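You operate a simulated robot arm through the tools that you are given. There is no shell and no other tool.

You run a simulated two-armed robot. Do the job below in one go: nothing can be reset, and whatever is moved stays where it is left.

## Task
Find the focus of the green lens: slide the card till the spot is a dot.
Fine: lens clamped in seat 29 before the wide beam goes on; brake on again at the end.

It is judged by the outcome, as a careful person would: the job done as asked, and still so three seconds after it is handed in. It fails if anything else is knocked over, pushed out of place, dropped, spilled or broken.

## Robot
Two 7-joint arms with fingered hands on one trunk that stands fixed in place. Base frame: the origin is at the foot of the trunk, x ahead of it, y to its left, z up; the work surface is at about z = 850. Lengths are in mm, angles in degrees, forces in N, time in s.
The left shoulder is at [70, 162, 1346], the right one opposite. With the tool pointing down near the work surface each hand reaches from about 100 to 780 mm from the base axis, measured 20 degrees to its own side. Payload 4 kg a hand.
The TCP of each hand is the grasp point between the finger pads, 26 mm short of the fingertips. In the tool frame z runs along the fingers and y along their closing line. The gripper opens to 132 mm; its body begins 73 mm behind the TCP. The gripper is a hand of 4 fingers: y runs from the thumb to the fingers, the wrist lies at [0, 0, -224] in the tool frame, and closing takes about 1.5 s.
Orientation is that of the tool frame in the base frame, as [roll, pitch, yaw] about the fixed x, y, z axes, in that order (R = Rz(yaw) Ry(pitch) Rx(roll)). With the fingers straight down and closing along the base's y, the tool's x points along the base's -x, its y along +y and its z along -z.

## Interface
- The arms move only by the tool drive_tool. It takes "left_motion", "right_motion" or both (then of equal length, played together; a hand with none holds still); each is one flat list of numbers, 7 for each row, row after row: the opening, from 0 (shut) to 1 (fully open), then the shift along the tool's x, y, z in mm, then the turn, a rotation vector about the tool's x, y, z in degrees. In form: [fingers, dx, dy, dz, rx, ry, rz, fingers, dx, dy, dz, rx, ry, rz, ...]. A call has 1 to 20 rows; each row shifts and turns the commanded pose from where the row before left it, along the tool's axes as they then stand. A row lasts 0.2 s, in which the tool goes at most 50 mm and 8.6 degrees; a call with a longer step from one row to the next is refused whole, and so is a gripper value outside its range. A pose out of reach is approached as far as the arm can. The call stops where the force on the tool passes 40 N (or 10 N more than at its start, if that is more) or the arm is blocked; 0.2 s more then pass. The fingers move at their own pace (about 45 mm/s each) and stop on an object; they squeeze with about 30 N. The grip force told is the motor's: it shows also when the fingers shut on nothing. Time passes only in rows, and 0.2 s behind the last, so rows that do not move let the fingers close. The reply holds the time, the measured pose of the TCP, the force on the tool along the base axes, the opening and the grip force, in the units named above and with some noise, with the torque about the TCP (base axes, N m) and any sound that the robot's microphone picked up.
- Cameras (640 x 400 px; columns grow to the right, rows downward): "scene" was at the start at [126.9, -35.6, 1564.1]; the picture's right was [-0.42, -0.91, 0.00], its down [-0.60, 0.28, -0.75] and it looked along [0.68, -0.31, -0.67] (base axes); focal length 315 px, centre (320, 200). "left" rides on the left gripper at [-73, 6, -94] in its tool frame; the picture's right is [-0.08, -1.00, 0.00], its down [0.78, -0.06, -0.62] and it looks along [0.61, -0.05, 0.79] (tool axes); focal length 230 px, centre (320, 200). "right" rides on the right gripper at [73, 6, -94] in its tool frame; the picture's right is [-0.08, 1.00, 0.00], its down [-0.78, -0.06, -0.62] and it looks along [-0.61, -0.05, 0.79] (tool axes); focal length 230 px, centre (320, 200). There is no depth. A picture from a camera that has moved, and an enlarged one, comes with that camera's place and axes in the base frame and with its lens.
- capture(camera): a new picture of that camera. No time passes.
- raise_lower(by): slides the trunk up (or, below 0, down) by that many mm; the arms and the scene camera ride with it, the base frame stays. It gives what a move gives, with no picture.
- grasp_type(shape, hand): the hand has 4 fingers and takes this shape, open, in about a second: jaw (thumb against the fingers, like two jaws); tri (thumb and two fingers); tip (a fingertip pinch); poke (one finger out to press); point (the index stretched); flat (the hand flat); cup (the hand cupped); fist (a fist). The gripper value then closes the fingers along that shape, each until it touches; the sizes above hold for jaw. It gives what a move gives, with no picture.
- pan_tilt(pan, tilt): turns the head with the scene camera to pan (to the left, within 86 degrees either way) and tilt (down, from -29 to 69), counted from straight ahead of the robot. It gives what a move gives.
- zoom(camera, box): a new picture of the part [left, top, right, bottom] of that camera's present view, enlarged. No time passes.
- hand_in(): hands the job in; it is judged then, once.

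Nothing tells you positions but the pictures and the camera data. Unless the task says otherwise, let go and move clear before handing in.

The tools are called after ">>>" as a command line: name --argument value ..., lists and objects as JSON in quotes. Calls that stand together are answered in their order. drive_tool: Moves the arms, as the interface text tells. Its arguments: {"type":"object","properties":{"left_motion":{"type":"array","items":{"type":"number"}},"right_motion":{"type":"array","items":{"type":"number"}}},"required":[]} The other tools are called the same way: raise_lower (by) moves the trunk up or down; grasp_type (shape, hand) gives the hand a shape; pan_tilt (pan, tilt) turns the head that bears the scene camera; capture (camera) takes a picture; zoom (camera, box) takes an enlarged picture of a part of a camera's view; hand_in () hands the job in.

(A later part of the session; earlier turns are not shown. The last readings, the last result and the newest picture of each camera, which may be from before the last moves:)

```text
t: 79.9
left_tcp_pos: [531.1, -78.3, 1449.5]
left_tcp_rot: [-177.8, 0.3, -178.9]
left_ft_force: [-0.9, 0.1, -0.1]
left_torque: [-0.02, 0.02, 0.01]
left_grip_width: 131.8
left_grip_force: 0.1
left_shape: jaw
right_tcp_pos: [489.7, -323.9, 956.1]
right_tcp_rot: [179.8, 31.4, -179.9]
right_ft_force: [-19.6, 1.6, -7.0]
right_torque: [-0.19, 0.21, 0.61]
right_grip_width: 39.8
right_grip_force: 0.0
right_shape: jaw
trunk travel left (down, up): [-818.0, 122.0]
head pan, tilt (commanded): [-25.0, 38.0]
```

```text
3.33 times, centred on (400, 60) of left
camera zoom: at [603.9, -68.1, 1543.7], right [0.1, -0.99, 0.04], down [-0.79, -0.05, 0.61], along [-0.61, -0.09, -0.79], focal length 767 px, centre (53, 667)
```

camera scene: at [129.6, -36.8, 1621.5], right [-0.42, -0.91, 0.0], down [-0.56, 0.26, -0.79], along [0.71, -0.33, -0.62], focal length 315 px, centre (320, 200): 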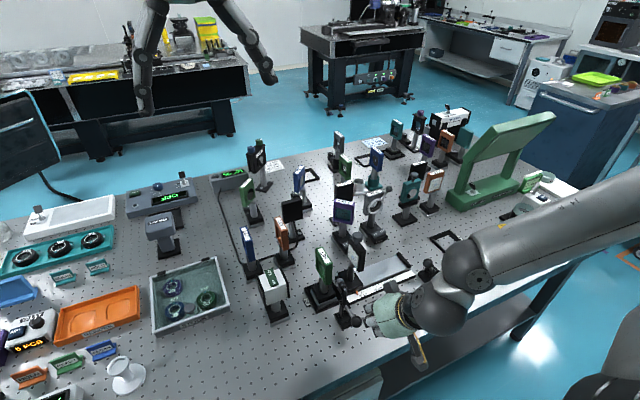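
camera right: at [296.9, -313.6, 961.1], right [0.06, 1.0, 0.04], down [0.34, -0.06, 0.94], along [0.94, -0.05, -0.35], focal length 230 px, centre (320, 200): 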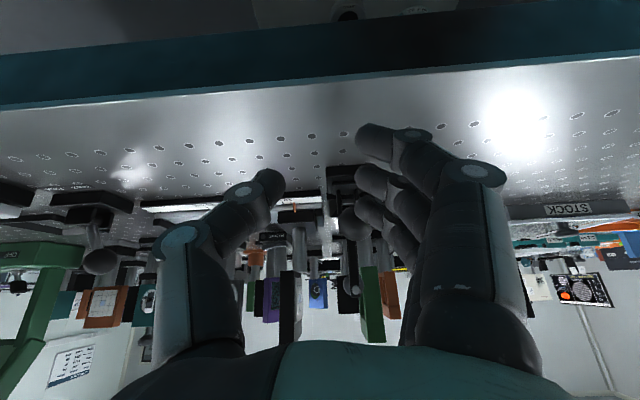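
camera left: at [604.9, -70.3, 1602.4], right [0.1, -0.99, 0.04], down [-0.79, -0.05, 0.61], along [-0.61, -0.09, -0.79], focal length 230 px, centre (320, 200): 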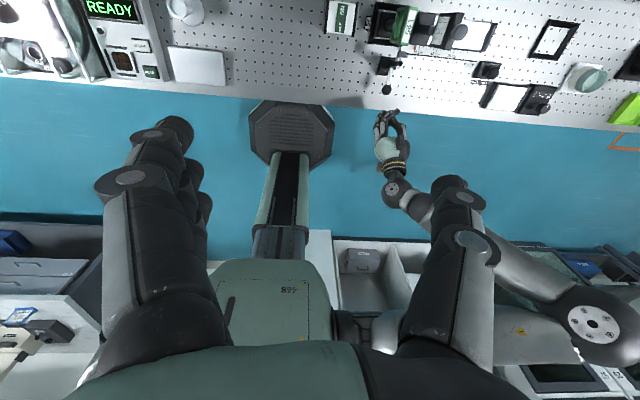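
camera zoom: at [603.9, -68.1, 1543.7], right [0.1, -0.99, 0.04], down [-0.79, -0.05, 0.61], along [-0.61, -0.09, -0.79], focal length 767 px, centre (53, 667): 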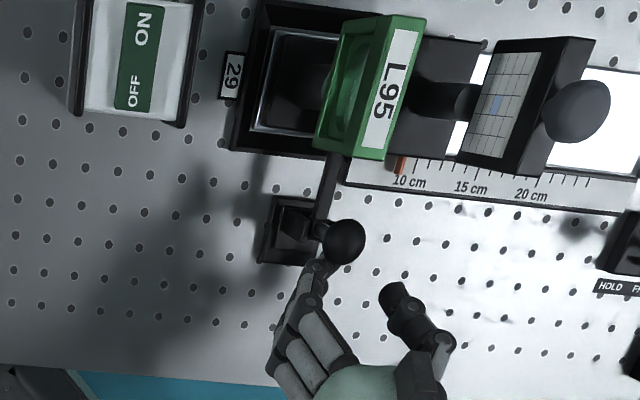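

The clamp resists about 20 N without moving, so it's latched. I'll withdraw the right hand up and to the right, then look closely at the beam box and its rocker.

>>> drive_tool --right_motion '[0.3, 10, 0, -6, 0, 0, 0, 0.3, 17, -20, -10.5, 0, 0, 0, 0.3, 17, -20, -10.5, 0, 0, 0, 0.3, -5, -20, -35, 0, 0, 0, 0.3, -5, -20, -35, 0, 0, 0, 0.3, -5, -20, -35, 0, 0, 0, 0.3, 0, 0, 0, 0, 0, 0]'

>>> zoom --camera "scene" --box '[240, 220, 320, 320]'

>>> zoom --camera "left" --box '[320, 0, 400, 60]'

>>> capture --camera "scene"

```text
t: 81.5
left_tcp_pos: [536.1, -79.6, 1448.4]
left_tcp_rot: [-177.8, 0.1, -179.0]
left_ft_force: [0.4, 0.8, 0.1]
left_torque: [0.01, -0.02, 0.0]
left_grip_width: 131.9
left_grip_force: 0.0
left_shape: jaw
right_tcp_pos: [398.2, -417.5, 1054.4]
right_tcp_rot: [179.8, 31.6, 179.8]
right_ft_force: [0.9, -1.1, 0.9]
right_torque: [-0.02, 0.04, -0.03]
right_grip_width: 39.3
right_grip_force: 0.1
right_shape: jaw
trunk travel left (down, up): [-818.0, 122.0]
head pan, tilt (commanded): [-25.0, 38.0]
```

```text
4.00 times, centred on (280, 270) of scene
camera zoom: at [129.9, -37.5, 1562.4], right [-0.42, -0.91, 0.0], down [-0.56, 0.26, -0.79], along [0.71, -0.33, -0.62], focal length 1261 px, centre (480, -80)
```

zoom: 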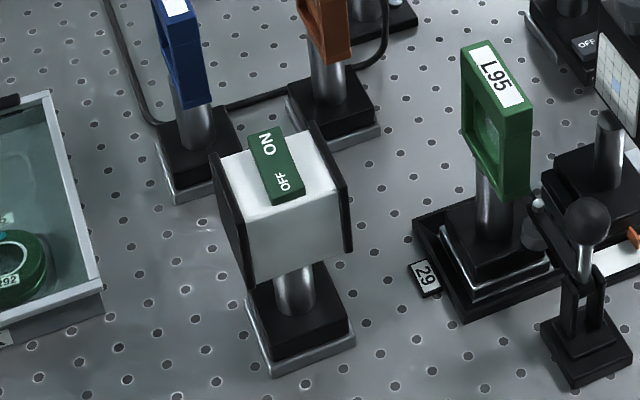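

```text
6.67 times, centred on (360, 30) of left
camera zoom: at [608.3, -68.1, 1542.1], right [0.1, -0.99, 0.04], down [-0.79, -0.05, 0.62], along [-0.61, -0.09, -0.79], focal length 1534 px, centre (53, 1333)
```

zoom: 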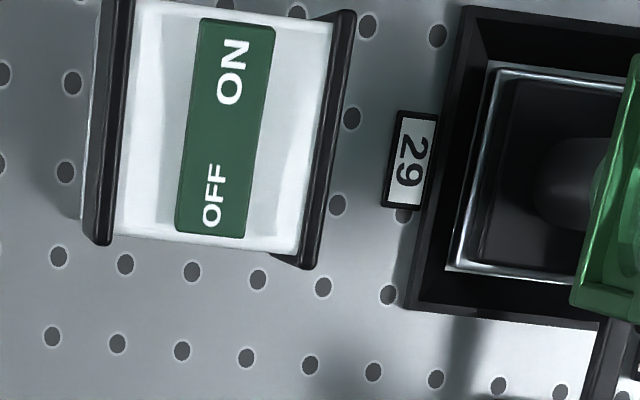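

```text
taken
camera scene: at [129.9, -37.5, 1562.4], right [-0.42, -0.91, 0.0], down [-0.56, 0.26, -0.79], along [0.71, -0.33, -0.62], focal length 315 px, centre (320, 200)
```

scene: 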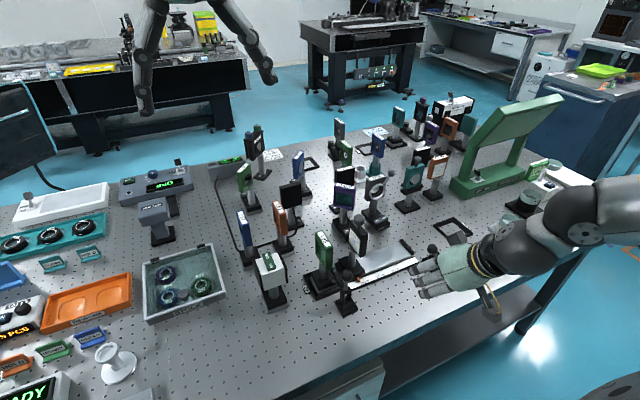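

The rocker sits on top of the beam box with its OFF end pressed down, so the beam is off. Its ON end is near (627, -135, 1017). I'll shape the right hand to poke and see where its fingertip is.

>>> grasp_type --hand "right" --shape "poke"

>>> capture --camera "right"

>>> zoom --camera "scene" --box '[380, 220, 540, 330]'

>>> capture --camera "left"

```text
t: 82.4
left_tcp_pos: [536.0, -77.5, 1448.5]
left_tcp_rot: [-177.8, 0.2, -178.9]
left_ft_force: [-0.2, -0.2, 1.2]
left_torque: [-0.02, 0.0, 0.01]
left_grip_width: 132.0
left_grip_force: 0.0
left_shape: jaw
right_tcp_pos: [398.0, -418.5, 1054.7]
right_tcp_rot: [179.8, 31.7, 180.0]
right_ft_force: [-0.3, 0.0, -1.6]
right_torque: [0.0, 0.02, 0.0]
right_grip_width: 0.0
right_grip_force: 0.2
right_shape: poke
trunk travel left (down, up): [-818.0, 122.0]
head pan, tilt (commanded): [-25.0, 38.0]
```

```text
taken
camera right: at [287.4, -412.5, 1096.4], right [0.06, 1.0, 0.04], down [0.34, -0.06, 0.94], along [0.94, -0.05, -0.35], focal length 230 px, centre (320, 200)
```

right: 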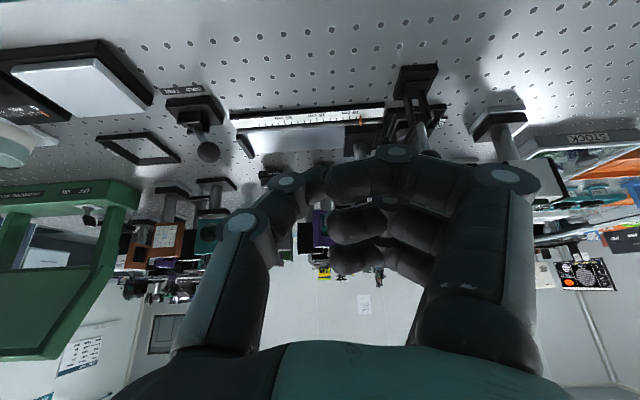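

```text
3.64 times, centred on (460, 275) of scene
camera zoom: at [128.6, -36.9, 1562.6], right [-0.42, -0.91, 0.0], down [-0.56, 0.26, -0.79], along [0.71, -0.33, -0.62], focal length 1147 px, centre (-189, -73)
```

zoom: 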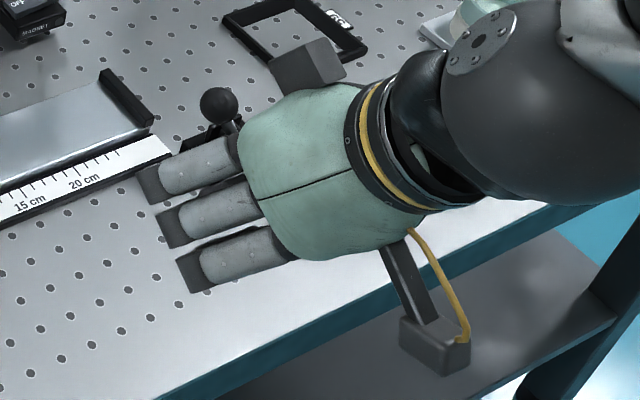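

```text
taken
camera left: at [607.0, -67.5, 1542.7], right [0.1, -0.99, 0.04], down [-0.79, -0.05, 0.62], along [-0.61, -0.09, -0.79], focal length 230 px, centre (320, 200)
```

left: 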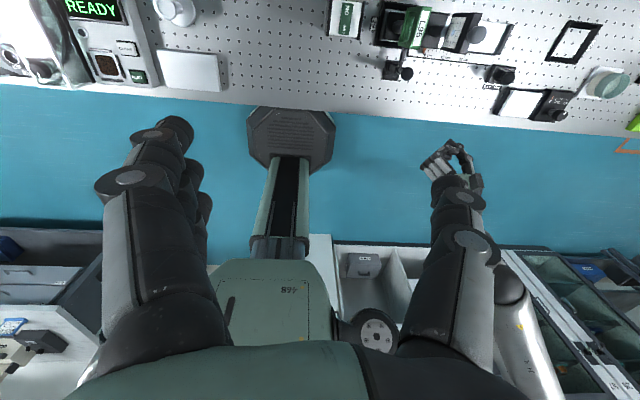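

>>> grasp_type --hand "right" --shape "point"

>>> capture --camera "right"

>>> zoom --camera "scene" --box '[380, 220, 540, 330]'

>>> zoom --camera "left" --box '[400, 100, 520, 220]'

```text
t: 83.3
left_tcp_pos: [535.0, -79.2, 1449.3]
left_tcp_rot: [-177.8, 0.2, -178.9]
left_ft_force: [-0.9, -0.1, 0.7]
left_torque: [-0.04, 0.01, 0.01]
left_grip_width: 131.9
left_grip_force: 0.0
left_shape: jaw
right_tcp_pos: [399.4, -418.5, 1054.9]
right_tcp_rot: [179.8, 31.6, 179.9]
right_ft_force: [0.5, 0.3, -0.7]
right_torque: [-0.04, -0.01, 0.0]
right_grip_width: 126.5
right_grip_force: 0.1
right_shape: point
trunk travel left (down, up): [-818.0, 122.0]
head pan, tilt (commanded): [-25.0, 38.0]
```

```text
taken
camera right: at [287.6, -412.5, 1096.2], right [0.06, 1.0, 0.04], down [0.34, -0.06, 0.94], along [0.94, -0.05, -0.35], focal length 230 px, centre (320, 200)
```

right: 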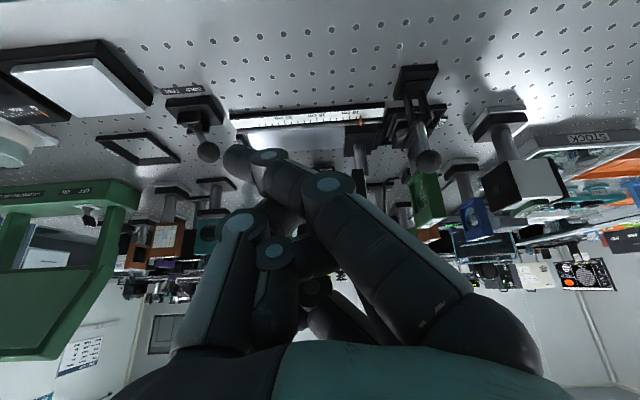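

```text
3.64 times, centred on (460, 275) of scene
camera zoom: at [128.9, -37.0, 1562.6], right [-0.42, -0.91, 0.0], down [-0.56, 0.26, -0.79], along [0.71, -0.33, -0.62], focal length 1147 px, centre (-189, -73)
```

zoom: 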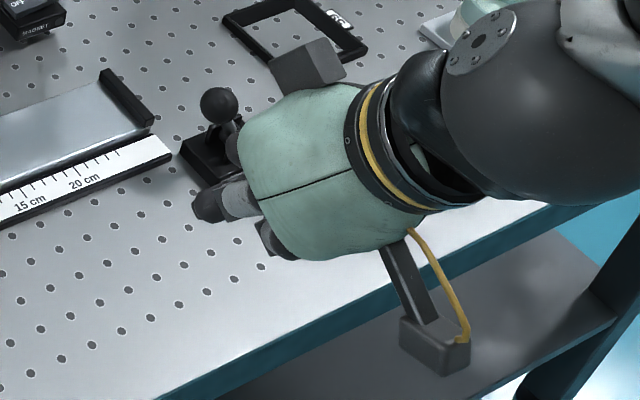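

```text
3.33 times, centred on (460, 160) of left
camera zoom: at [607.3, -67.5, 1542.6], right [0.1, -0.99, 0.04], down [-0.79, -0.05, 0.62], along [-0.61, -0.09, -0.79], focal length 767 px, centre (-147, 333)
```

zoom: 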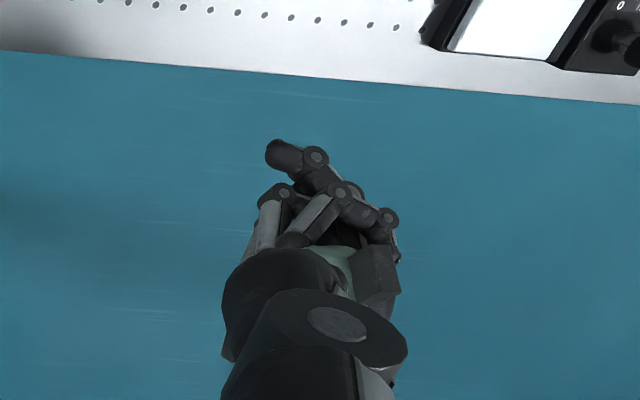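

Those shapes curl the fingers awkwardly. In the plain jaw shape with the hand tilted, one fingertip is lowest, which is fine for pressing the ON end. I'll move the left hand aside to keep clear and bring the right hand above the rocker.

>>> grasp_type --hand "right" --shape "jaw"

>>> drive_tool --left_motion '[1, 0, 30, 0, 0, 0, 0, 1, 0, 30, 0, 0, 0, 0, 1, 0, 30, 0, 0, 0, 0, 1, 0, 0, 0, 0, 0, 0, 1, 0, 0, 0, 0, 0, 0, 1, 0, 0, 0, 0, 0, 0, 1, 0, 0, 0, 0, 0, 0, 1, 0, 0, 0, 0, 0, 0, 1, 0, 0, 0, 0, 0, 0, 1, 0, 0, 0, 0, 0, 0]' --right_motion '[0.3, -21, 0, -34, 0, 0, 0, 0.3, -21, 0, -34, 0, 0, 0, 0.3, -8, 0, -13, 0, 0, 0, 0.3, -27, 36, 16.7, 0, 0, 0, 0.3, -27, 36, 16.7, 0, 0, 0, 0.3, -27, 36, 16.7, 0, 0, 0, 0.3, -27, 36, 16.7, 0, 0, 0, 0.3, -27, 36, 16.7, 0, 0, 0, 0.3, -27, 36, 16.7, 0, 0, 0, 0.3, 0, 0, 0, 0, 0, 0]'

>>> capture --camera "left"

>>> capture --camera "scene"

```text
t: 84.2
left_tcp_pos: [534.8, -78.2, 1449.5]
left_tcp_rot: [-177.8, 0.2, -178.9]
left_ft_force: [-0.2, -0.3, -0.4]
left_torque: [0.0, 0.03, -0.02]
left_grip_width: 131.9
left_grip_force: 0.1
left_shape: jaw
right_tcp_pos: [398.7, -419.3, 1054.2]
right_tcp_rot: [179.8, 31.7, 179.9]
right_ft_force: [0.3, 0.2, 1.4]
right_torque: [0.01, -0.01, -0.03]
right_grip_width: 131.5
right_grip_force: 0.0
right_shape: jaw
trunk travel left (down, up): [-818.0, 122.0]
head pan, tilt (commanded): [-25.0, 38.0]
```

```text
t: 86.4
left_tcp_pos: [528.6, -2.7, 1432.7]
left_tcp_rot: [-179.9, -0.1, 180.0]
left_ft_force: [-0.8, 0.2, 0.0]
left_torque: [0.03, 0.02, -0.01]
left_grip_width: 132.0
left_grip_force: 0.1
left_shape: jaw
right_tcp_pos: [592.0, -206.1, 1146.8]
right_tcp_rot: [179.7, 31.7, 180.0]
right_ft_force: [0.6, 0.0, 1.1]
right_torque: [0.03, -0.03, 0.0]
right_grip_width: 40.1
right_grip_force: 0.1
right_shape: jaw
trunk travel left (down, up): [-818.0, 122.0]
head pan, tilt (commanded): [-25.0, 38.0]
```

```text
taken
camera left: at [600.7, 2.4, 1527.7], right [0.08, -1.0, 0.0], down [-0.79, -0.06, 0.62], along [-0.61, -0.05, -0.79], focal length 230 px, centre (320, 200)
```

left: 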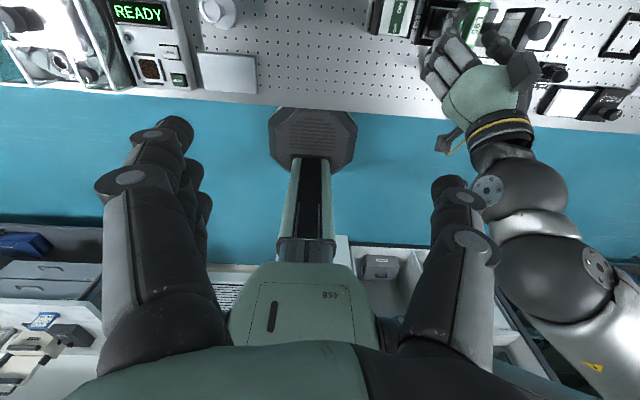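

```text
taken
camera scene: at [128.8, -38.4, 1562.5], right [-0.42, -0.91, 0.0], down [-0.56, 0.26, -0.79], along [0.71, -0.33, -0.62], focal length 315 px, centre (320, 200)
```

scene: 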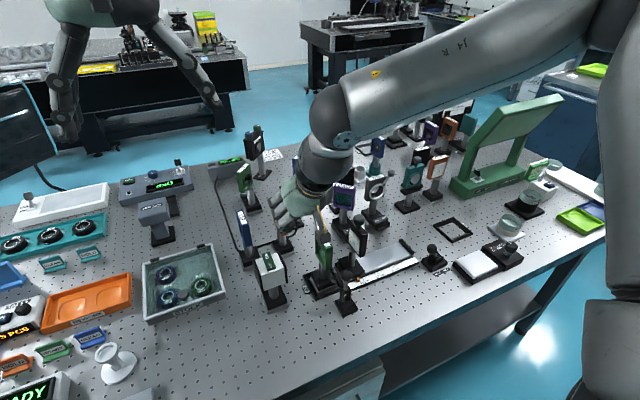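

>>> drive_tool --right_motion '[0.3, -3.9, 21, 30, 0, 0, 0, 0.3, -3.9, 21, 30, 0, 0, 0, 0.3, 0, 0, 0, 0, 0, 0]'

>>> zoom --camera "left" --box '[350, 0, 470, 75]'

>>> zoom --camera "scene" --box '[240, 190, 340, 290]'

>>> capture --camera "right"

```text
t: 87.2
left_tcp_pos: [527.1, -3.6, 1435.7]
left_tcp_rot: [-179.8, 0.1, 179.9]
left_ft_force: [-0.3, -0.3, 0.9]
left_torque: [0.03, -0.04, 0.02]
left_grip_width: 131.9
left_grip_force: 0.1
left_shape: jaw
right_tcp_pos: [627.1, -165.4, 1104.3]
right_tcp_rot: [179.7, 31.7, 179.9]
right_ft_force: [-0.8, -0.3, 0.2]
right_torque: [-0.01, 0.0, 0.0]
right_grip_width: 39.8
right_grip_force: 0.0
right_shape: jaw
trunk travel left (down, up): [-818.0, 122.0]
head pan, tilt (commanded): [-25.0, 38.0]
```

```text
5.33 times, centred on (410, 38) of left
camera zoom: at [598.6, 3.1, 1528.7], right [0.08, -1.0, 0.0], down [-0.79, -0.06, 0.62], along [-0.61, -0.05, -0.79], focal length 1227 px, centre (-160, 1067)
```

zoom: 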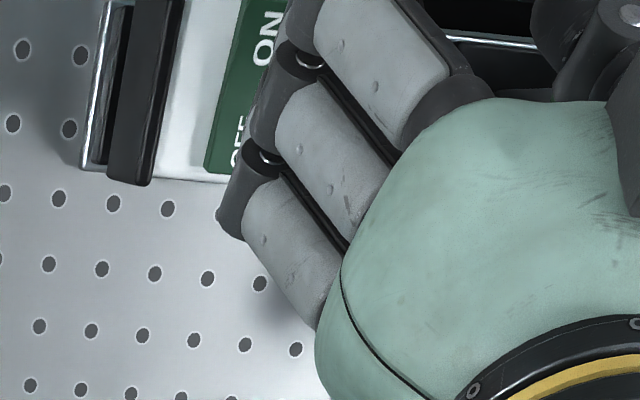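

```text
4.00 times, centred on (290, 240) of scene
camera zoom: at [126.7, -37.5, 1562.8], right [-0.42, -0.91, 0.0], down [-0.56, 0.26, -0.79], along [0.71, -0.33, -0.61], focal length 1261 px, centre (440, 40)
```

zoom: 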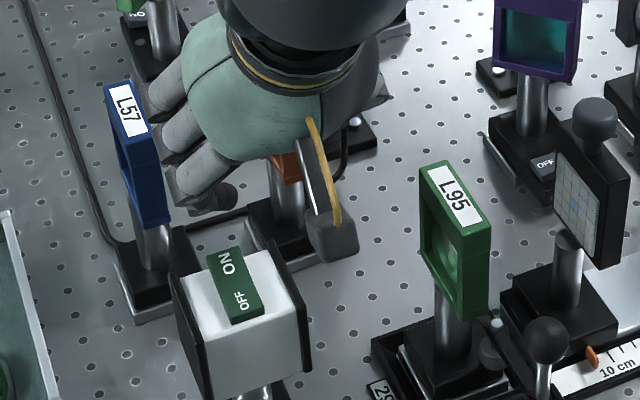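

```text
taken
camera right: at [515.1, -159.0, 1145.3], right [0.07, 1.0, 0.04], down [0.34, -0.06, 0.94], along [0.94, -0.05, -0.35], focal length 230 px, centre (320, 200)
```

right: 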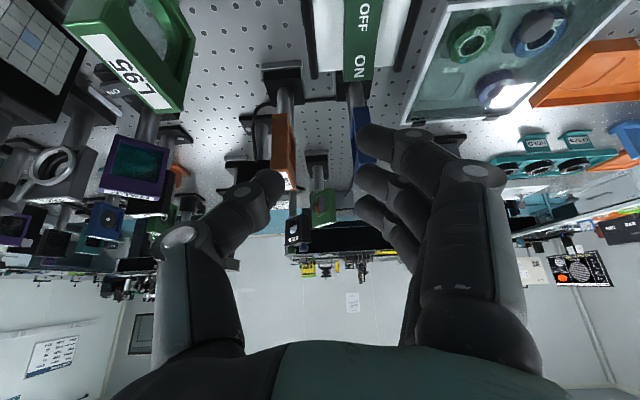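

The lowest fingertip is at about (622, -137), a few millimetres short of the ON end. I'll shift forward slightly and come down to just above the rocker.

>>> drive_tool --right_motion '[0.3, -6, 1.5, 3.7, 0, 0, 0, 0.3, 5.25, 0, 8.5, 0, 0, 0, 0.3, 5.25, 0, 8.5, 0, 0, 0, 0.3, 5.25, 0, 8.5, 0, 0, 0, 0.3, 2.6, 0, 4.25, 0, 0, 0, 0.3, 0, 0, 0, 0, 0, 0]'

>>> capture --camera "right"

>>> zoom --camera "scene" --box '[250, 210, 330, 290]'

```text
t: 88.6
left_tcp_pos: [528.0, -1.6, 1432.7]
left_tcp_rot: [-179.9, 0.0, -179.9]
left_ft_force: [0.4, -0.1, 0.2]
left_torque: [0.03, 0.01, 0.01]
left_grip_width: 132.0
left_grip_force: 0.1
left_shape: jaw
right_tcp_pos: [631.4, -172.9, 1071.8]
right_tcp_rot: [179.7, 31.8, 180.0]
right_ft_force: [-0.2, 0.3, -0.5]
right_torque: [-0.04, 0.05, 0.01]
right_grip_width: 39.8
right_grip_force: 0.0
right_shape: jaw
right hand out of reach, approached as far as the arm can: row 3, 4
trunk travel left (down, up): [-818.0, 122.0]
head pan, tilt (commanded): [-25.0, 38.0]
```

```text
taken
camera right: at [520.2, -167.5, 1114.6], right [0.06, 1.0, 0.05], down [0.34, -0.07, 0.94], along [0.94, -0.04, -0.35], focal length 230 px, centre (320, 200)
```

right: 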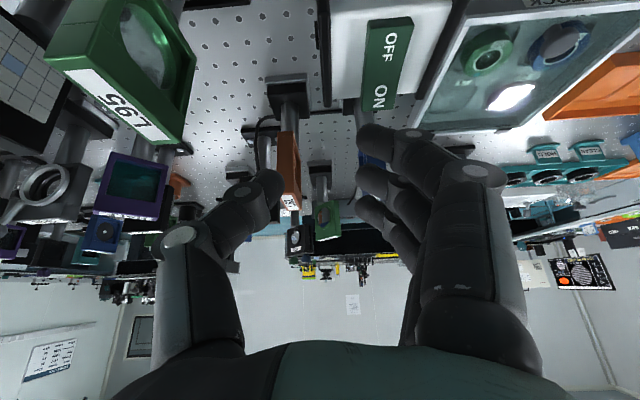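

```text
5.00 times, centred on (290, 250) of scene
camera zoom: at [128.7, -36.8, 1562.6], right [-0.42, -0.91, 0.0], down [-0.56, 0.26, -0.79], along [0.71, -0.33, -0.62], focal length 1577 px, centre (470, -50)
```

zoom: 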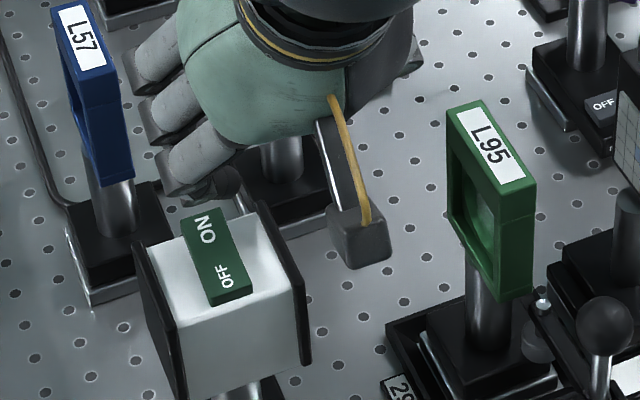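

The arm hits a limit here, so I'll raise the hand a little, recentre in y, and use the trunk for the last part of the way down.

>>> drive_tool --right_motion '[0.3, -9.5, 4, -15.3, 0, 0, 0, 0.3, -3, 4.5, -5, 0, 0, 0, 0.3, 0, 0, 0, 0, 0, 0]'

>>> raise_lower --by -30

>>> capture --camera "right"

>>> zoom --camera "left" --box '[350, 0, 430, 60]'

```text
t: 89.4
left_tcp_pos: [529.4, -1.9, 1433.9]
left_tcp_rot: [-179.7, 0.0, 179.9]
left_ft_force: [-0.2, 0.6, 0.1]
left_torque: [-0.02, 0.02, -0.03]
left_grip_width: 132.2
left_grip_force: 0.0
left_shape: jaw
right_tcp_pos: [633.4, -163.9, 1096.1]
right_tcp_rot: [179.5, 31.7, 179.9]
right_ft_force: [-0.6, -1.6, 1.0]
right_torque: [-0.02, -0.02, 0.02]
right_grip_width: 40.1
right_grip_force: 0.1
right_shape: jaw
trunk travel left (down, up): [-818.0, 122.0]
head pan, tilt (commanded): [-25.0, 38.0]
```

```text
t: 90.2
left_tcp_pos: [528.2, -1.1, 1403.9]
left_tcp_rot: [-179.8, 0.0, -179.9]
left_ft_force: [0.5, -1.3, -0.9]
left_torque: [-0.01, 0.0, -0.01]
left_grip_width: 132.0
left_grip_force: 0.0
left_shape: jaw
right_tcp_pos: [633.5, -163.4, 1065.9]
right_tcp_rot: [179.4, 31.7, 179.9]
right_ft_force: [-0.7, 0.4, 0.3]
right_torque: [0.01, -0.03, 0.03]
right_grip_width: 40.0
right_grip_force: 0.1
right_shape: jaw
trunk travel left (down, up): [-788.0, 152.0]
head pan, tilt (commanded): [-25.0, 38.0]
```

```text
taken
camera right: at [521.6, -157.9, 1108.0], right [0.06, 1.0, 0.05], down [0.34, -0.07, 0.94], along [0.94, -0.04, -0.35], focal length 230 px, centre (320, 200)
```

right: 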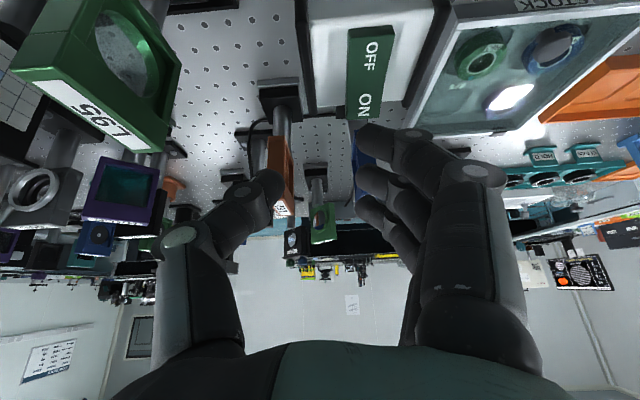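

```text
6.67 times, centred on (390, 30) of left
camera zoom: at [600.8, 3.8, 1497.6], right [0.08, -1.0, 0.0], down [-0.79, -0.06, 0.62], along [-0.61, -0.05, -0.79], focal length 1534 px, centre (-147, 1333)
```

zoom: 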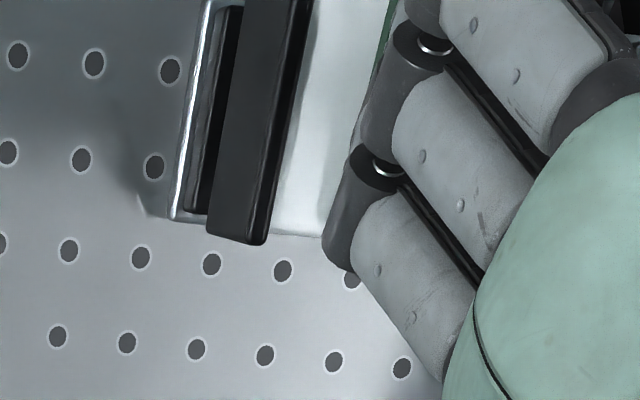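

The fingertip is about 7 mm above the ON end. Lowering the trunk in small steps to press it.

>>> raise_lower --by -9

>>> zoom --camera "right" --box '[290, 0, 450, 150]'

```text
t: 90.8
left_tcp_pos: [527.8, -1.7, 1394.2]
left_tcp_rot: [-179.8, -0.1, 180.0]
left_ft_force: [0.0, -0.1, -0.3]
left_torque: [0.02, -0.01, 0.01]
left_grip_width: 131.9
left_grip_force: 0.0
left_shape: jaw
right_tcp_pos: [632.5, -164.2, 1056.4]
right_tcp_rot: [179.5, 31.7, 179.8]
right_ft_force: [0.4, -0.9, 0.6]
right_torque: [0.0, -0.01, -0.03]
right_grip_width: 39.8
right_grip_force: 0.0
right_shape: jaw
trunk travel left (down, up): [-779.0, 161.0]
head pan, tilt (commanded): [-25.0, 38.0]
```

```text
2.67 times, centred on (370, 75) of right
camera zoom: at [521.9, -158.0, 1098.8], right [0.06, 1.0, 0.05], down [0.34, -0.07, 0.94], along [0.94, -0.04, -0.35], focal length 614 px, centre (187, 533)
```

zoom: 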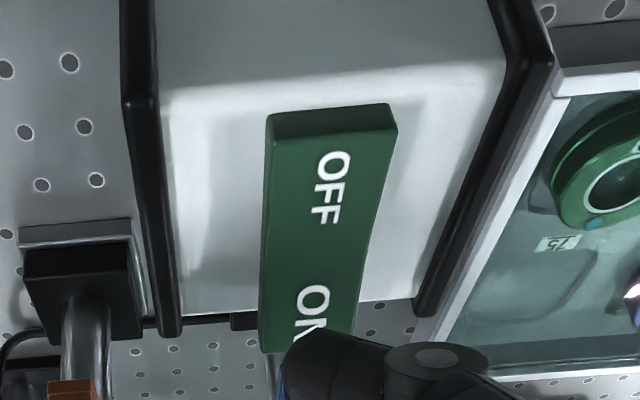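

>>> raise_lower --by -5

>>> zoom --camera "right" --box '[290, 0, 450, 150]'

```text
t: 91.3
left_tcp_pos: [528.7, -2.6, 1389.8]
left_tcp_rot: [-179.7, 0.0, 180.0]
left_ft_force: [0.1, 0.1, -0.2]
left_torque: [0.01, 0.0, 0.03]
left_grip_width: 131.9
left_grip_force: 0.0
left_shape: jaw
right_tcp_pos: [634.3, -163.0, 1051.0]
right_tcp_rot: [179.5, 31.7, 179.9]
right_ft_force: [-0.7, -0.1, 0.1]
right_torque: [0.01, 0.01, 0.03]
right_grip_width: 39.9
right_grip_force: 0.0
right_shape: jaw
trunk travel left (down, up): [-774.0, 166.0]
head pan, tilt (commanded): [-25.0, 38.0]
```

```text
2.67 times, centred on (370, 75) of right
camera zoom: at [522.1, -158.1, 1093.7], right [0.06, 1.0, 0.05], down [0.34, -0.07, 0.94], along [0.94, -0.04, -0.35], focal length 614 px, centre (187, 533)
```

zoom: 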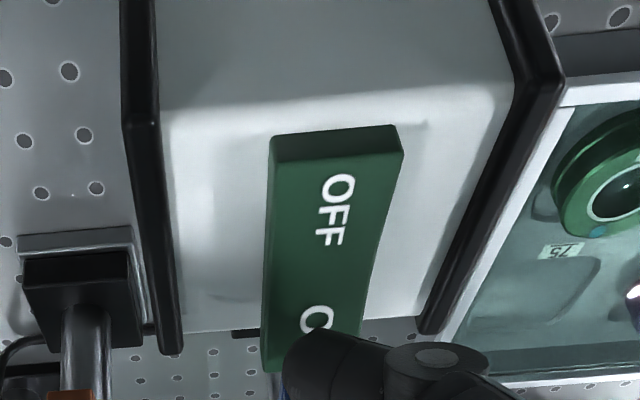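

>>> raise_lower --by -5

>>> zoom --camera "right" --box '[290, 0, 450, 150]'

>>> zoom --camera "scene" --box '[250, 190, 330, 270]'

```text
t: 91.8
left_tcp_pos: [527.7, -1.1, 1383.7]
left_tcp_rot: [-179.8, 0.0, -180.0]
left_ft_force: [-0.3, -0.3, -0.1]
left_torque: [-0.01, -0.01, -0.01]
left_grip_width: 131.7
left_grip_force: 0.0
left_shape: jaw
right_tcp_pos: [632.6, -163.6, 1047.1]
right_tcp_rot: [179.5, 31.8, 179.9]
right_ft_force: [0.6, 0.9, 4.8]
right_torque: [0.12, 0.03, 0.0]
right_grip_width: 40.1
right_grip_force: 0.2
right_shape: jaw
trunk travel left (down, up): [-769.0, 171.0]
head pan, tilt (commanded): [-25.0, 38.0]
```

```text
2.67 times, centred on (370, 75) of right
camera zoom: at [521.6, -157.5, 1089.6], right [0.06, 1.0, 0.05], down [0.34, -0.07, 0.94], along [0.94, -0.04, -0.35], focal length 614 px, centre (187, 533)
```

zoom: 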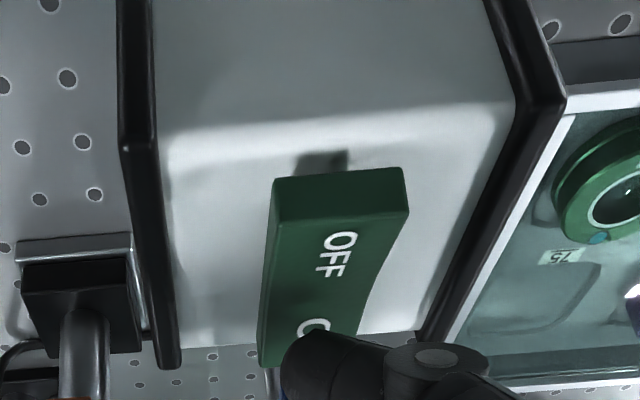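

```text
5.00 times, centred on (290, 230) of scene
camera zoom: at [128.6, -36.7, 1513.6], right [-0.42, -0.91, 0.0], down [-0.56, 0.26, -0.79], along [0.71, -0.33, -0.62], focal length 1577 px, centre (470, 50)
```

zoom: 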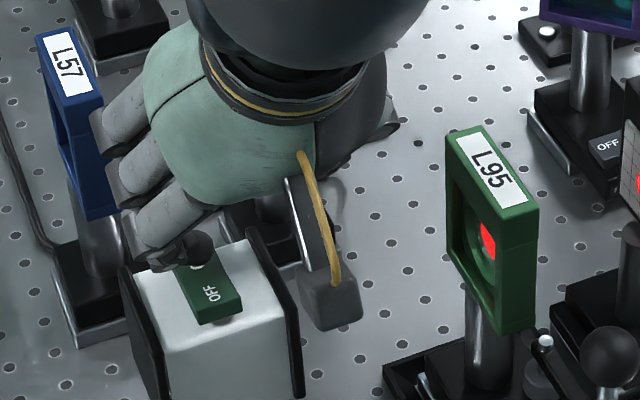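

The rocker flipped: red light now glows in the lens and on the card. I'll lift the hand off with the trunk.

>>> raise_lower --by 70

>>> zoom --camera "scene" --box '[300, 200, 440, 300]'

>>> zoom --camera "scene" --box '[330, 210, 380, 250]'

```text
t: 92.9
left_tcp_pos: [529.2, -2.6, 1455.2]
left_tcp_rot: [-179.8, 0.0, -179.9]
left_ft_force: [-0.6, -0.4, -1.0]
left_torque: [0.01, -0.01, 0.02]
left_grip_width: 131.8
left_grip_force: 0.1
left_shape: jaw
right_tcp_pos: [633.8, -163.7, 1117.0]
right_tcp_rot: [179.4, 31.7, 179.9]
right_ft_force: [0.0, -0.1, 0.0]
right_torque: [0.01, 0.02, -0.02]
right_grip_width: 39.9
right_grip_force: 0.1
right_shape: jaw
trunk travel left (down, up): [-839.0, 101.0]
head pan, tilt (commanded): [-25.0, 38.0]
```

```text
4.00 times, centred on (370, 250) of scene
camera zoom: at [129.3, -37.0, 1583.5], right [-0.42, -0.91, 0.0], down [-0.56, 0.26, -0.79], along [0.71, -0.33, -0.62], focal length 1261 px, centre (120, 0)
```

zoom: 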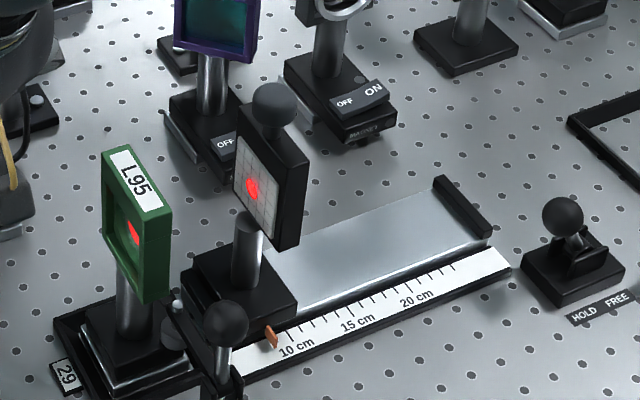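

```text
10.00 times, centred on (355, 230) of scene
camera zoom: at [129.3, -37.0, 1583.5], right [-0.42, -0.91, 0.0], down [-0.56, 0.26, -0.79], along [0.71, -0.33, -0.62], focal length 3154 px, centre (-30, -100)
```

zoom: 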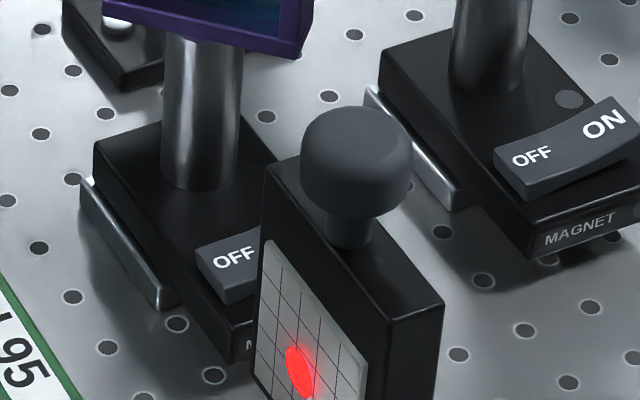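

The spot shows as a disc on the card, so it's out of focus here. The brake's ball is near (540, -566, 928), leaning toward HOLD. I'll bring the right hand above it with the fingers opened to straddle it.

>>> drive_tool --right_motion '[0.3, 13.3, -39.3, -14.7, 0, 0, 0, 0.3, 13.3, -39.3, -14.7, 0, 0, 0, 0.3, 13.3, -39.3, -14.7, 0, 0, 0, 0.3, 13.3, -39.3, -14.7, 0, 0, 0, 0.3, 13.3, -39.3, -14.7, 0, 0, 0, 0.3, 13.3, -39.3, -14.7, 0, 0, 0, 0.6, 8.8, -37.6, 18.1, 0, 0, 0, 0.6, 8.8, -37.6, 18.1, 0, 0, 0, 0.6, 8.8, -37.6, 18.1, 0, 0, 0, 0.6, 8.8, -37.6, 18.1, 0, 0, 0, 0.6, 8.8, -37.6, 18.1, 0, 0, 0, 0.6, 0, 0, 0, 0, 0, 0]'

>>> pan_tilt --pan -38 --tilt 42

>>> capture --camera "scene"

>>> capture --camera "right"

>>> capture --camera "left"

```text
t: 95.5
left_tcp_pos: [527.8, -2.5, 1454.7]
left_tcp_rot: [-179.8, 0.0, 180.0]
left_ft_force: [0.7, 0.4, 0.6]
left_torque: [-0.03, -0.04, -0.02]
left_grip_width: 132.3
left_grip_force: 0.1
left_shape: jaw
right_tcp_pos: [533.1, -588.5, 1049.5]
right_tcp_rot: [179.5, 31.7, -179.9]
right_ft_force: [0.7, -0.3, 0.1]
right_torque: [-0.03, -0.02, 0.0]
right_grip_width: 78.6
right_grip_force: 0.1
right_shape: jaw
trunk travel left (down, up): [-839.0, 101.0]
head pan, tilt (commanded): [-25.0, 38.0]
```

```text
t: 96.3
left_tcp_pos: [527.3, -1.7, 1455.1]
left_tcp_rot: [-179.9, 0.0, -180.0]
left_ft_force: [0.2, -0.1, 1.4]
left_torque: [-0.01, 0.01, -0.01]
left_grip_width: 131.5
left_grip_force: 0.1
left_shape: jaw
right_tcp_pos: [532.4, -588.2, 1049.0]
right_tcp_rot: [179.6, 31.7, -179.9]
right_ft_force: [0.6, -0.2, 0.2]
right_torque: [0.0, 0.0, 0.01]
right_grip_width: 78.7
right_grip_force: 0.1
right_shape: jaw
trunk travel left (down, up): [-839.0, 101.0]
head pan, tilt (commanded): [-38.0, 42.0]
```

```text
taken
camera scene: at [116.4, -51.4, 1577.7], right [-0.62, -0.79, 0.0], down [-0.53, 0.41, -0.74], along [0.59, -0.46, -0.67], focal length 315 px, centre (320, 200)
```

scene: 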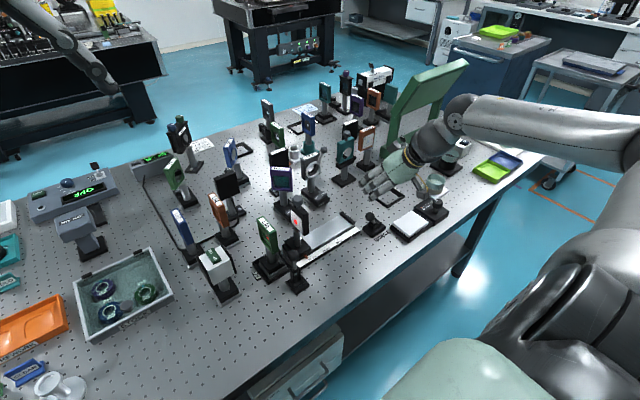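

```text
taken
camera right: at [421.1, -582.9, 1090.7], right [0.06, 1.0, 0.05], down [0.34, -0.07, 0.94], along [0.94, -0.04, -0.35], focal length 230 px, centre (320, 200)
```

right: 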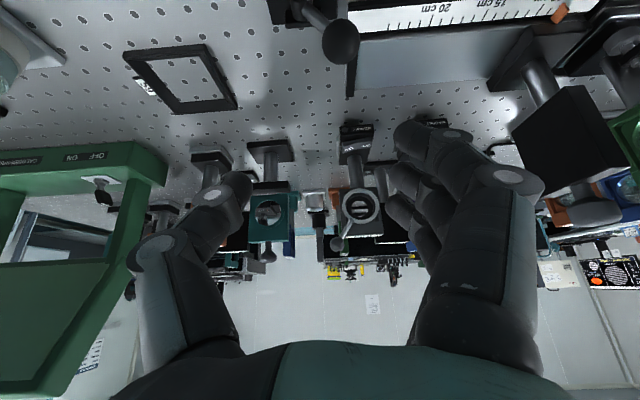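

```text
taken
camera left: at [600.5, 4.3, 1548.8], right [0.08, -1.0, 0.0], down [-0.79, -0.06, 0.62], along [-0.61, -0.05, -0.79], focal length 230 px, centre (320, 200)
```

left: 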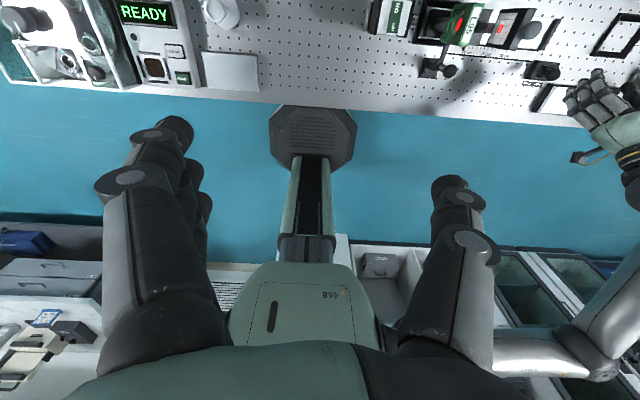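

>>> zoom --camera "scene" --box '[340, 170, 440, 250]'

>>> zoom --camera "right" --box '[240, 0, 400, 80]'

>>> zoom --camera "left" --box '[500, 40, 580, 100]'

>>> zoom --camera "scene" --box '[250, 200, 320, 270]'

```text
5.00 times, centred on (390, 210) of scene
camera zoom: at [116.4, -51.4, 1577.7], right [-0.62, -0.79, 0.0], down [-0.53, 0.41, -0.74], along [0.59, -0.46, -0.67], focal length 1577 px, centre (-30, 150)
```

zoom: 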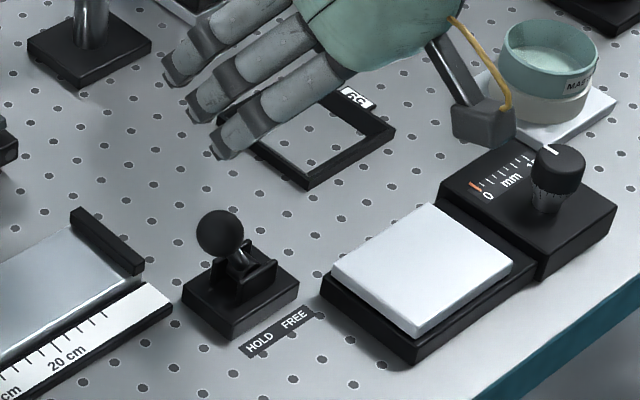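

```text
4.00 times, centred on (320, 40) of right
camera zoom: at [421.1, -582.9, 1090.7], right [0.06, 1.0, 0.05], down [0.34, -0.07, 0.94], along [0.94, -0.04, -0.35], focal length 920 px, centre (320, 840)
```

zoom: 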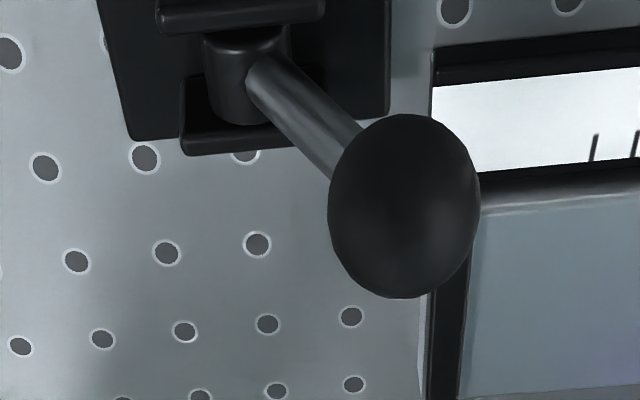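

```text
6.67 times, centred on (540, 70) of left
camera zoom: at [600.5, 4.3, 1548.8], right [0.08, -1.0, 0.0], down [-0.79, -0.06, 0.62], along [-0.61, -0.05, -0.79], focal length 1534 px, centre (-1147, 1067)
```

zoom: 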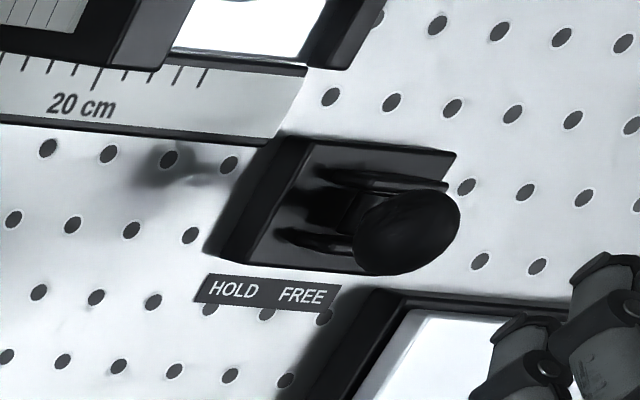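

```text
5.71 times, centred on (285, 235) of scene
camera zoom: at [116.4, -51.4, 1577.7], right [-0.62, -0.79, 0.0], down [-0.53, 0.41, -0.74], along [0.59, -0.46, -0.67], focal length 1802 px, centre (520, 0)
```

zoom: 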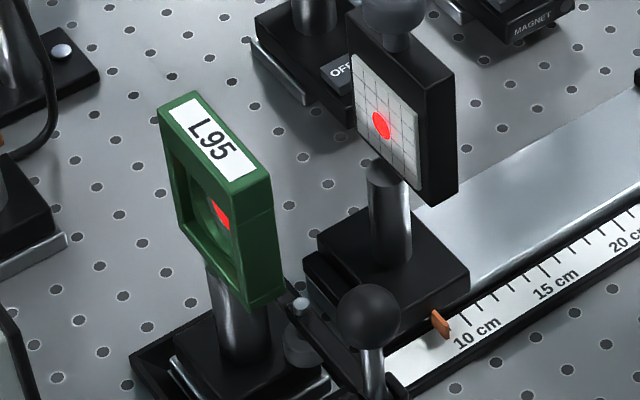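

The lever leans toward HOLD (+y), so pushing it toward -y frees the brake. I'll lower the open fingers around the ball.

>>> drive_tool --right_motion '[0.6, 15.7, 0, 25.5, 0, 0, 0, 0.6, 15.7, 0, 25.5, 0, 0, 0, 0.6, 15.7, 0, 25.5, 0, 0, 0, 0.6, 0, 0, 0, 0, 0, 0]'

>>> zoom --camera "scene" --box '[340, 170, 440, 250]'

>>> capture --camera "right"

```text
t: 97.3
left_tcp_pos: [527.4, -2.2, 1455.0]
left_tcp_rot: [-179.8, 0.0, -180.0]
left_ft_force: [0.3, -0.5, 0.1]
left_torque: [0.0, 0.02, 0.0]
left_grip_width: 131.9
left_grip_force: 0.1
left_shape: jaw
right_tcp_pos: [532.6, -585.9, 956.0]
right_tcp_rot: [179.5, 31.6, -180.0]
right_ft_force: [0.3, -0.1, -1.0]
right_torque: [0.01, -0.01, 0.02]
right_grip_width: 78.4
right_grip_force: 0.1
right_shape: jaw
trunk travel left (down, up): [-839.0, 101.0]
head pan, tilt (commanded): [-38.0, 42.0]
```

```text
5.00 times, centred on (390, 210) of scene
camera zoom: at [116.5, -52.0, 1577.6], right [-0.62, -0.79, 0.0], down [-0.53, 0.41, -0.74], along [0.59, -0.46, -0.67], focal length 1577 px, centre (-30, 150)
```

zoom: 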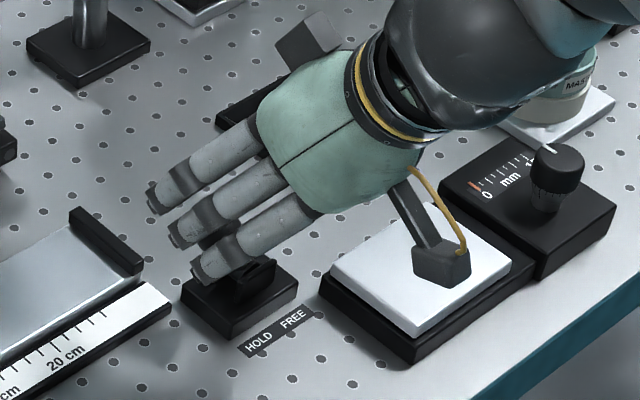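

```text
taken
camera right: at [420.5, -581.2, 997.7], right [0.06, 1.0, 0.05], down [0.34, -0.07, 0.94], along [0.94, -0.04, -0.35], focal length 230 px, centre (320, 200)
```

right: 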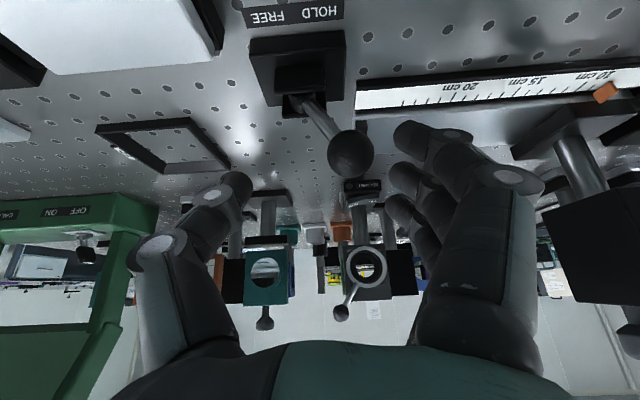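

>>> drive_tool --right_motion '[0.6, 7.9, 0, 12.8, 0, 0, 0, 0.6, 0, -8, 0, 0, 0, 0, 0.6, 0, -8, 0, 0, 0, 0, 0.6, 0, 0, 0, 0, 0, 0]'

>>> capture --camera "right"

```text
t: 98.3
left_tcp_pos: [528.3, -1.8, 1454.2]
left_tcp_rot: [-179.8, 0.0, -180.0]
left_ft_force: [-0.4, 0.2, -0.6]
left_torque: [-0.04, -0.01, 0.01]
left_grip_width: 131.7
left_grip_force: 0.2
left_shape: jaw
right_tcp_pos: [531.7, -601.5, 942.2]
right_tcp_rot: [179.5, 31.8, 180.0]
right_ft_force: [-0.3, 3.3, 2.5]
right_torque: [0.13, 0.01, 0.02]
right_grip_width: 79.7
right_grip_force: 0.2
right_shape: jaw
trunk travel left (down, up): [-839.0, 101.0]
head pan, tilt (commanded): [-38.0, 42.0]
```

```text
taken
camera right: at [420.6, -596.7, 984.4], right [0.06, 1.0, 0.05], down [0.34, -0.07, 0.94], along [0.94, -0.04, -0.35], focal length 230 px, centre (320, 200)
```

right: 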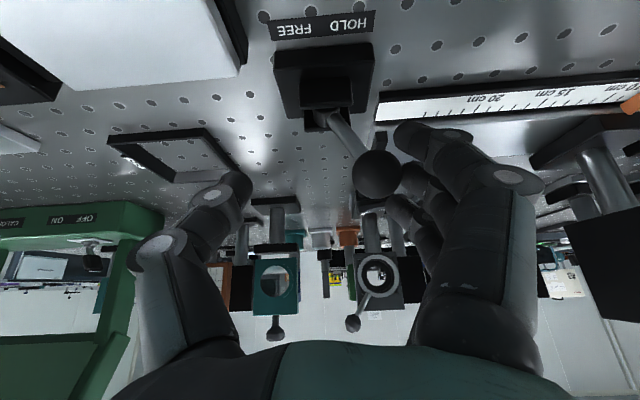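

Contact with the ball. Pushing the lever over toward FREE.

>>> drive_tool --right_motion '[0.6, 0, -8, 0, 0, 0, 0, 0.6, 0, -8, 0, 0, 0, 0, 0.6, 0, -8, 0, 0, 0, 0, 0.6, 0, -8, 0, 0, 0, 0, 0.6, 0, 0, 0, 0, 0, 0]'

>>> capture --camera "right"

```text
t: 99.5
left_tcp_pos: [529.1, -2.7, 1454.2]
left_tcp_rot: [-179.8, -0.1, 179.9]
left_ft_force: [0.3, 1.1, -0.8]
left_torque: [0.01, -0.02, 0.02]
left_grip_width: 131.8
left_grip_force: 0.1
left_shape: jaw
right_tcp_pos: [530.6, -635.1, 941.2]
right_tcp_rot: [179.5, 31.7, 179.9]
right_ft_force: [0.6, 0.1, 0.0]
right_torque: [0.0, 0.02, 0.01]
right_grip_width: 78.9
right_grip_force: 0.0
right_shape: jaw
trunk travel left (down, up): [-839.0, 101.0]
head pan, tilt (commanded): [-38.0, 42.0]
```

```text
taken
camera right: at [418.9, -629.6, 983.0], right [0.06, 1.0, 0.05], down [0.34, -0.07, 0.94], along [0.94, -0.04, -0.35], focal length 230 px, centre (320, 200)
```

right: 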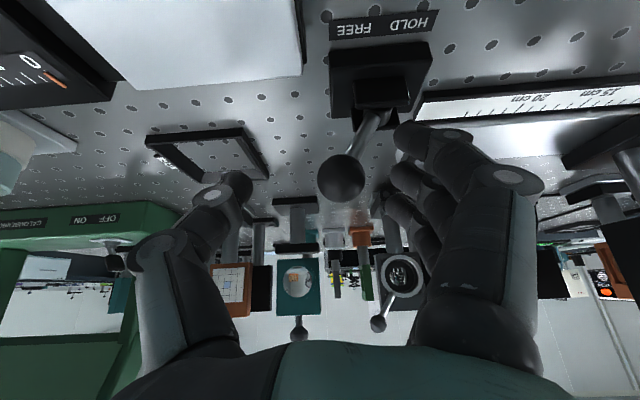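

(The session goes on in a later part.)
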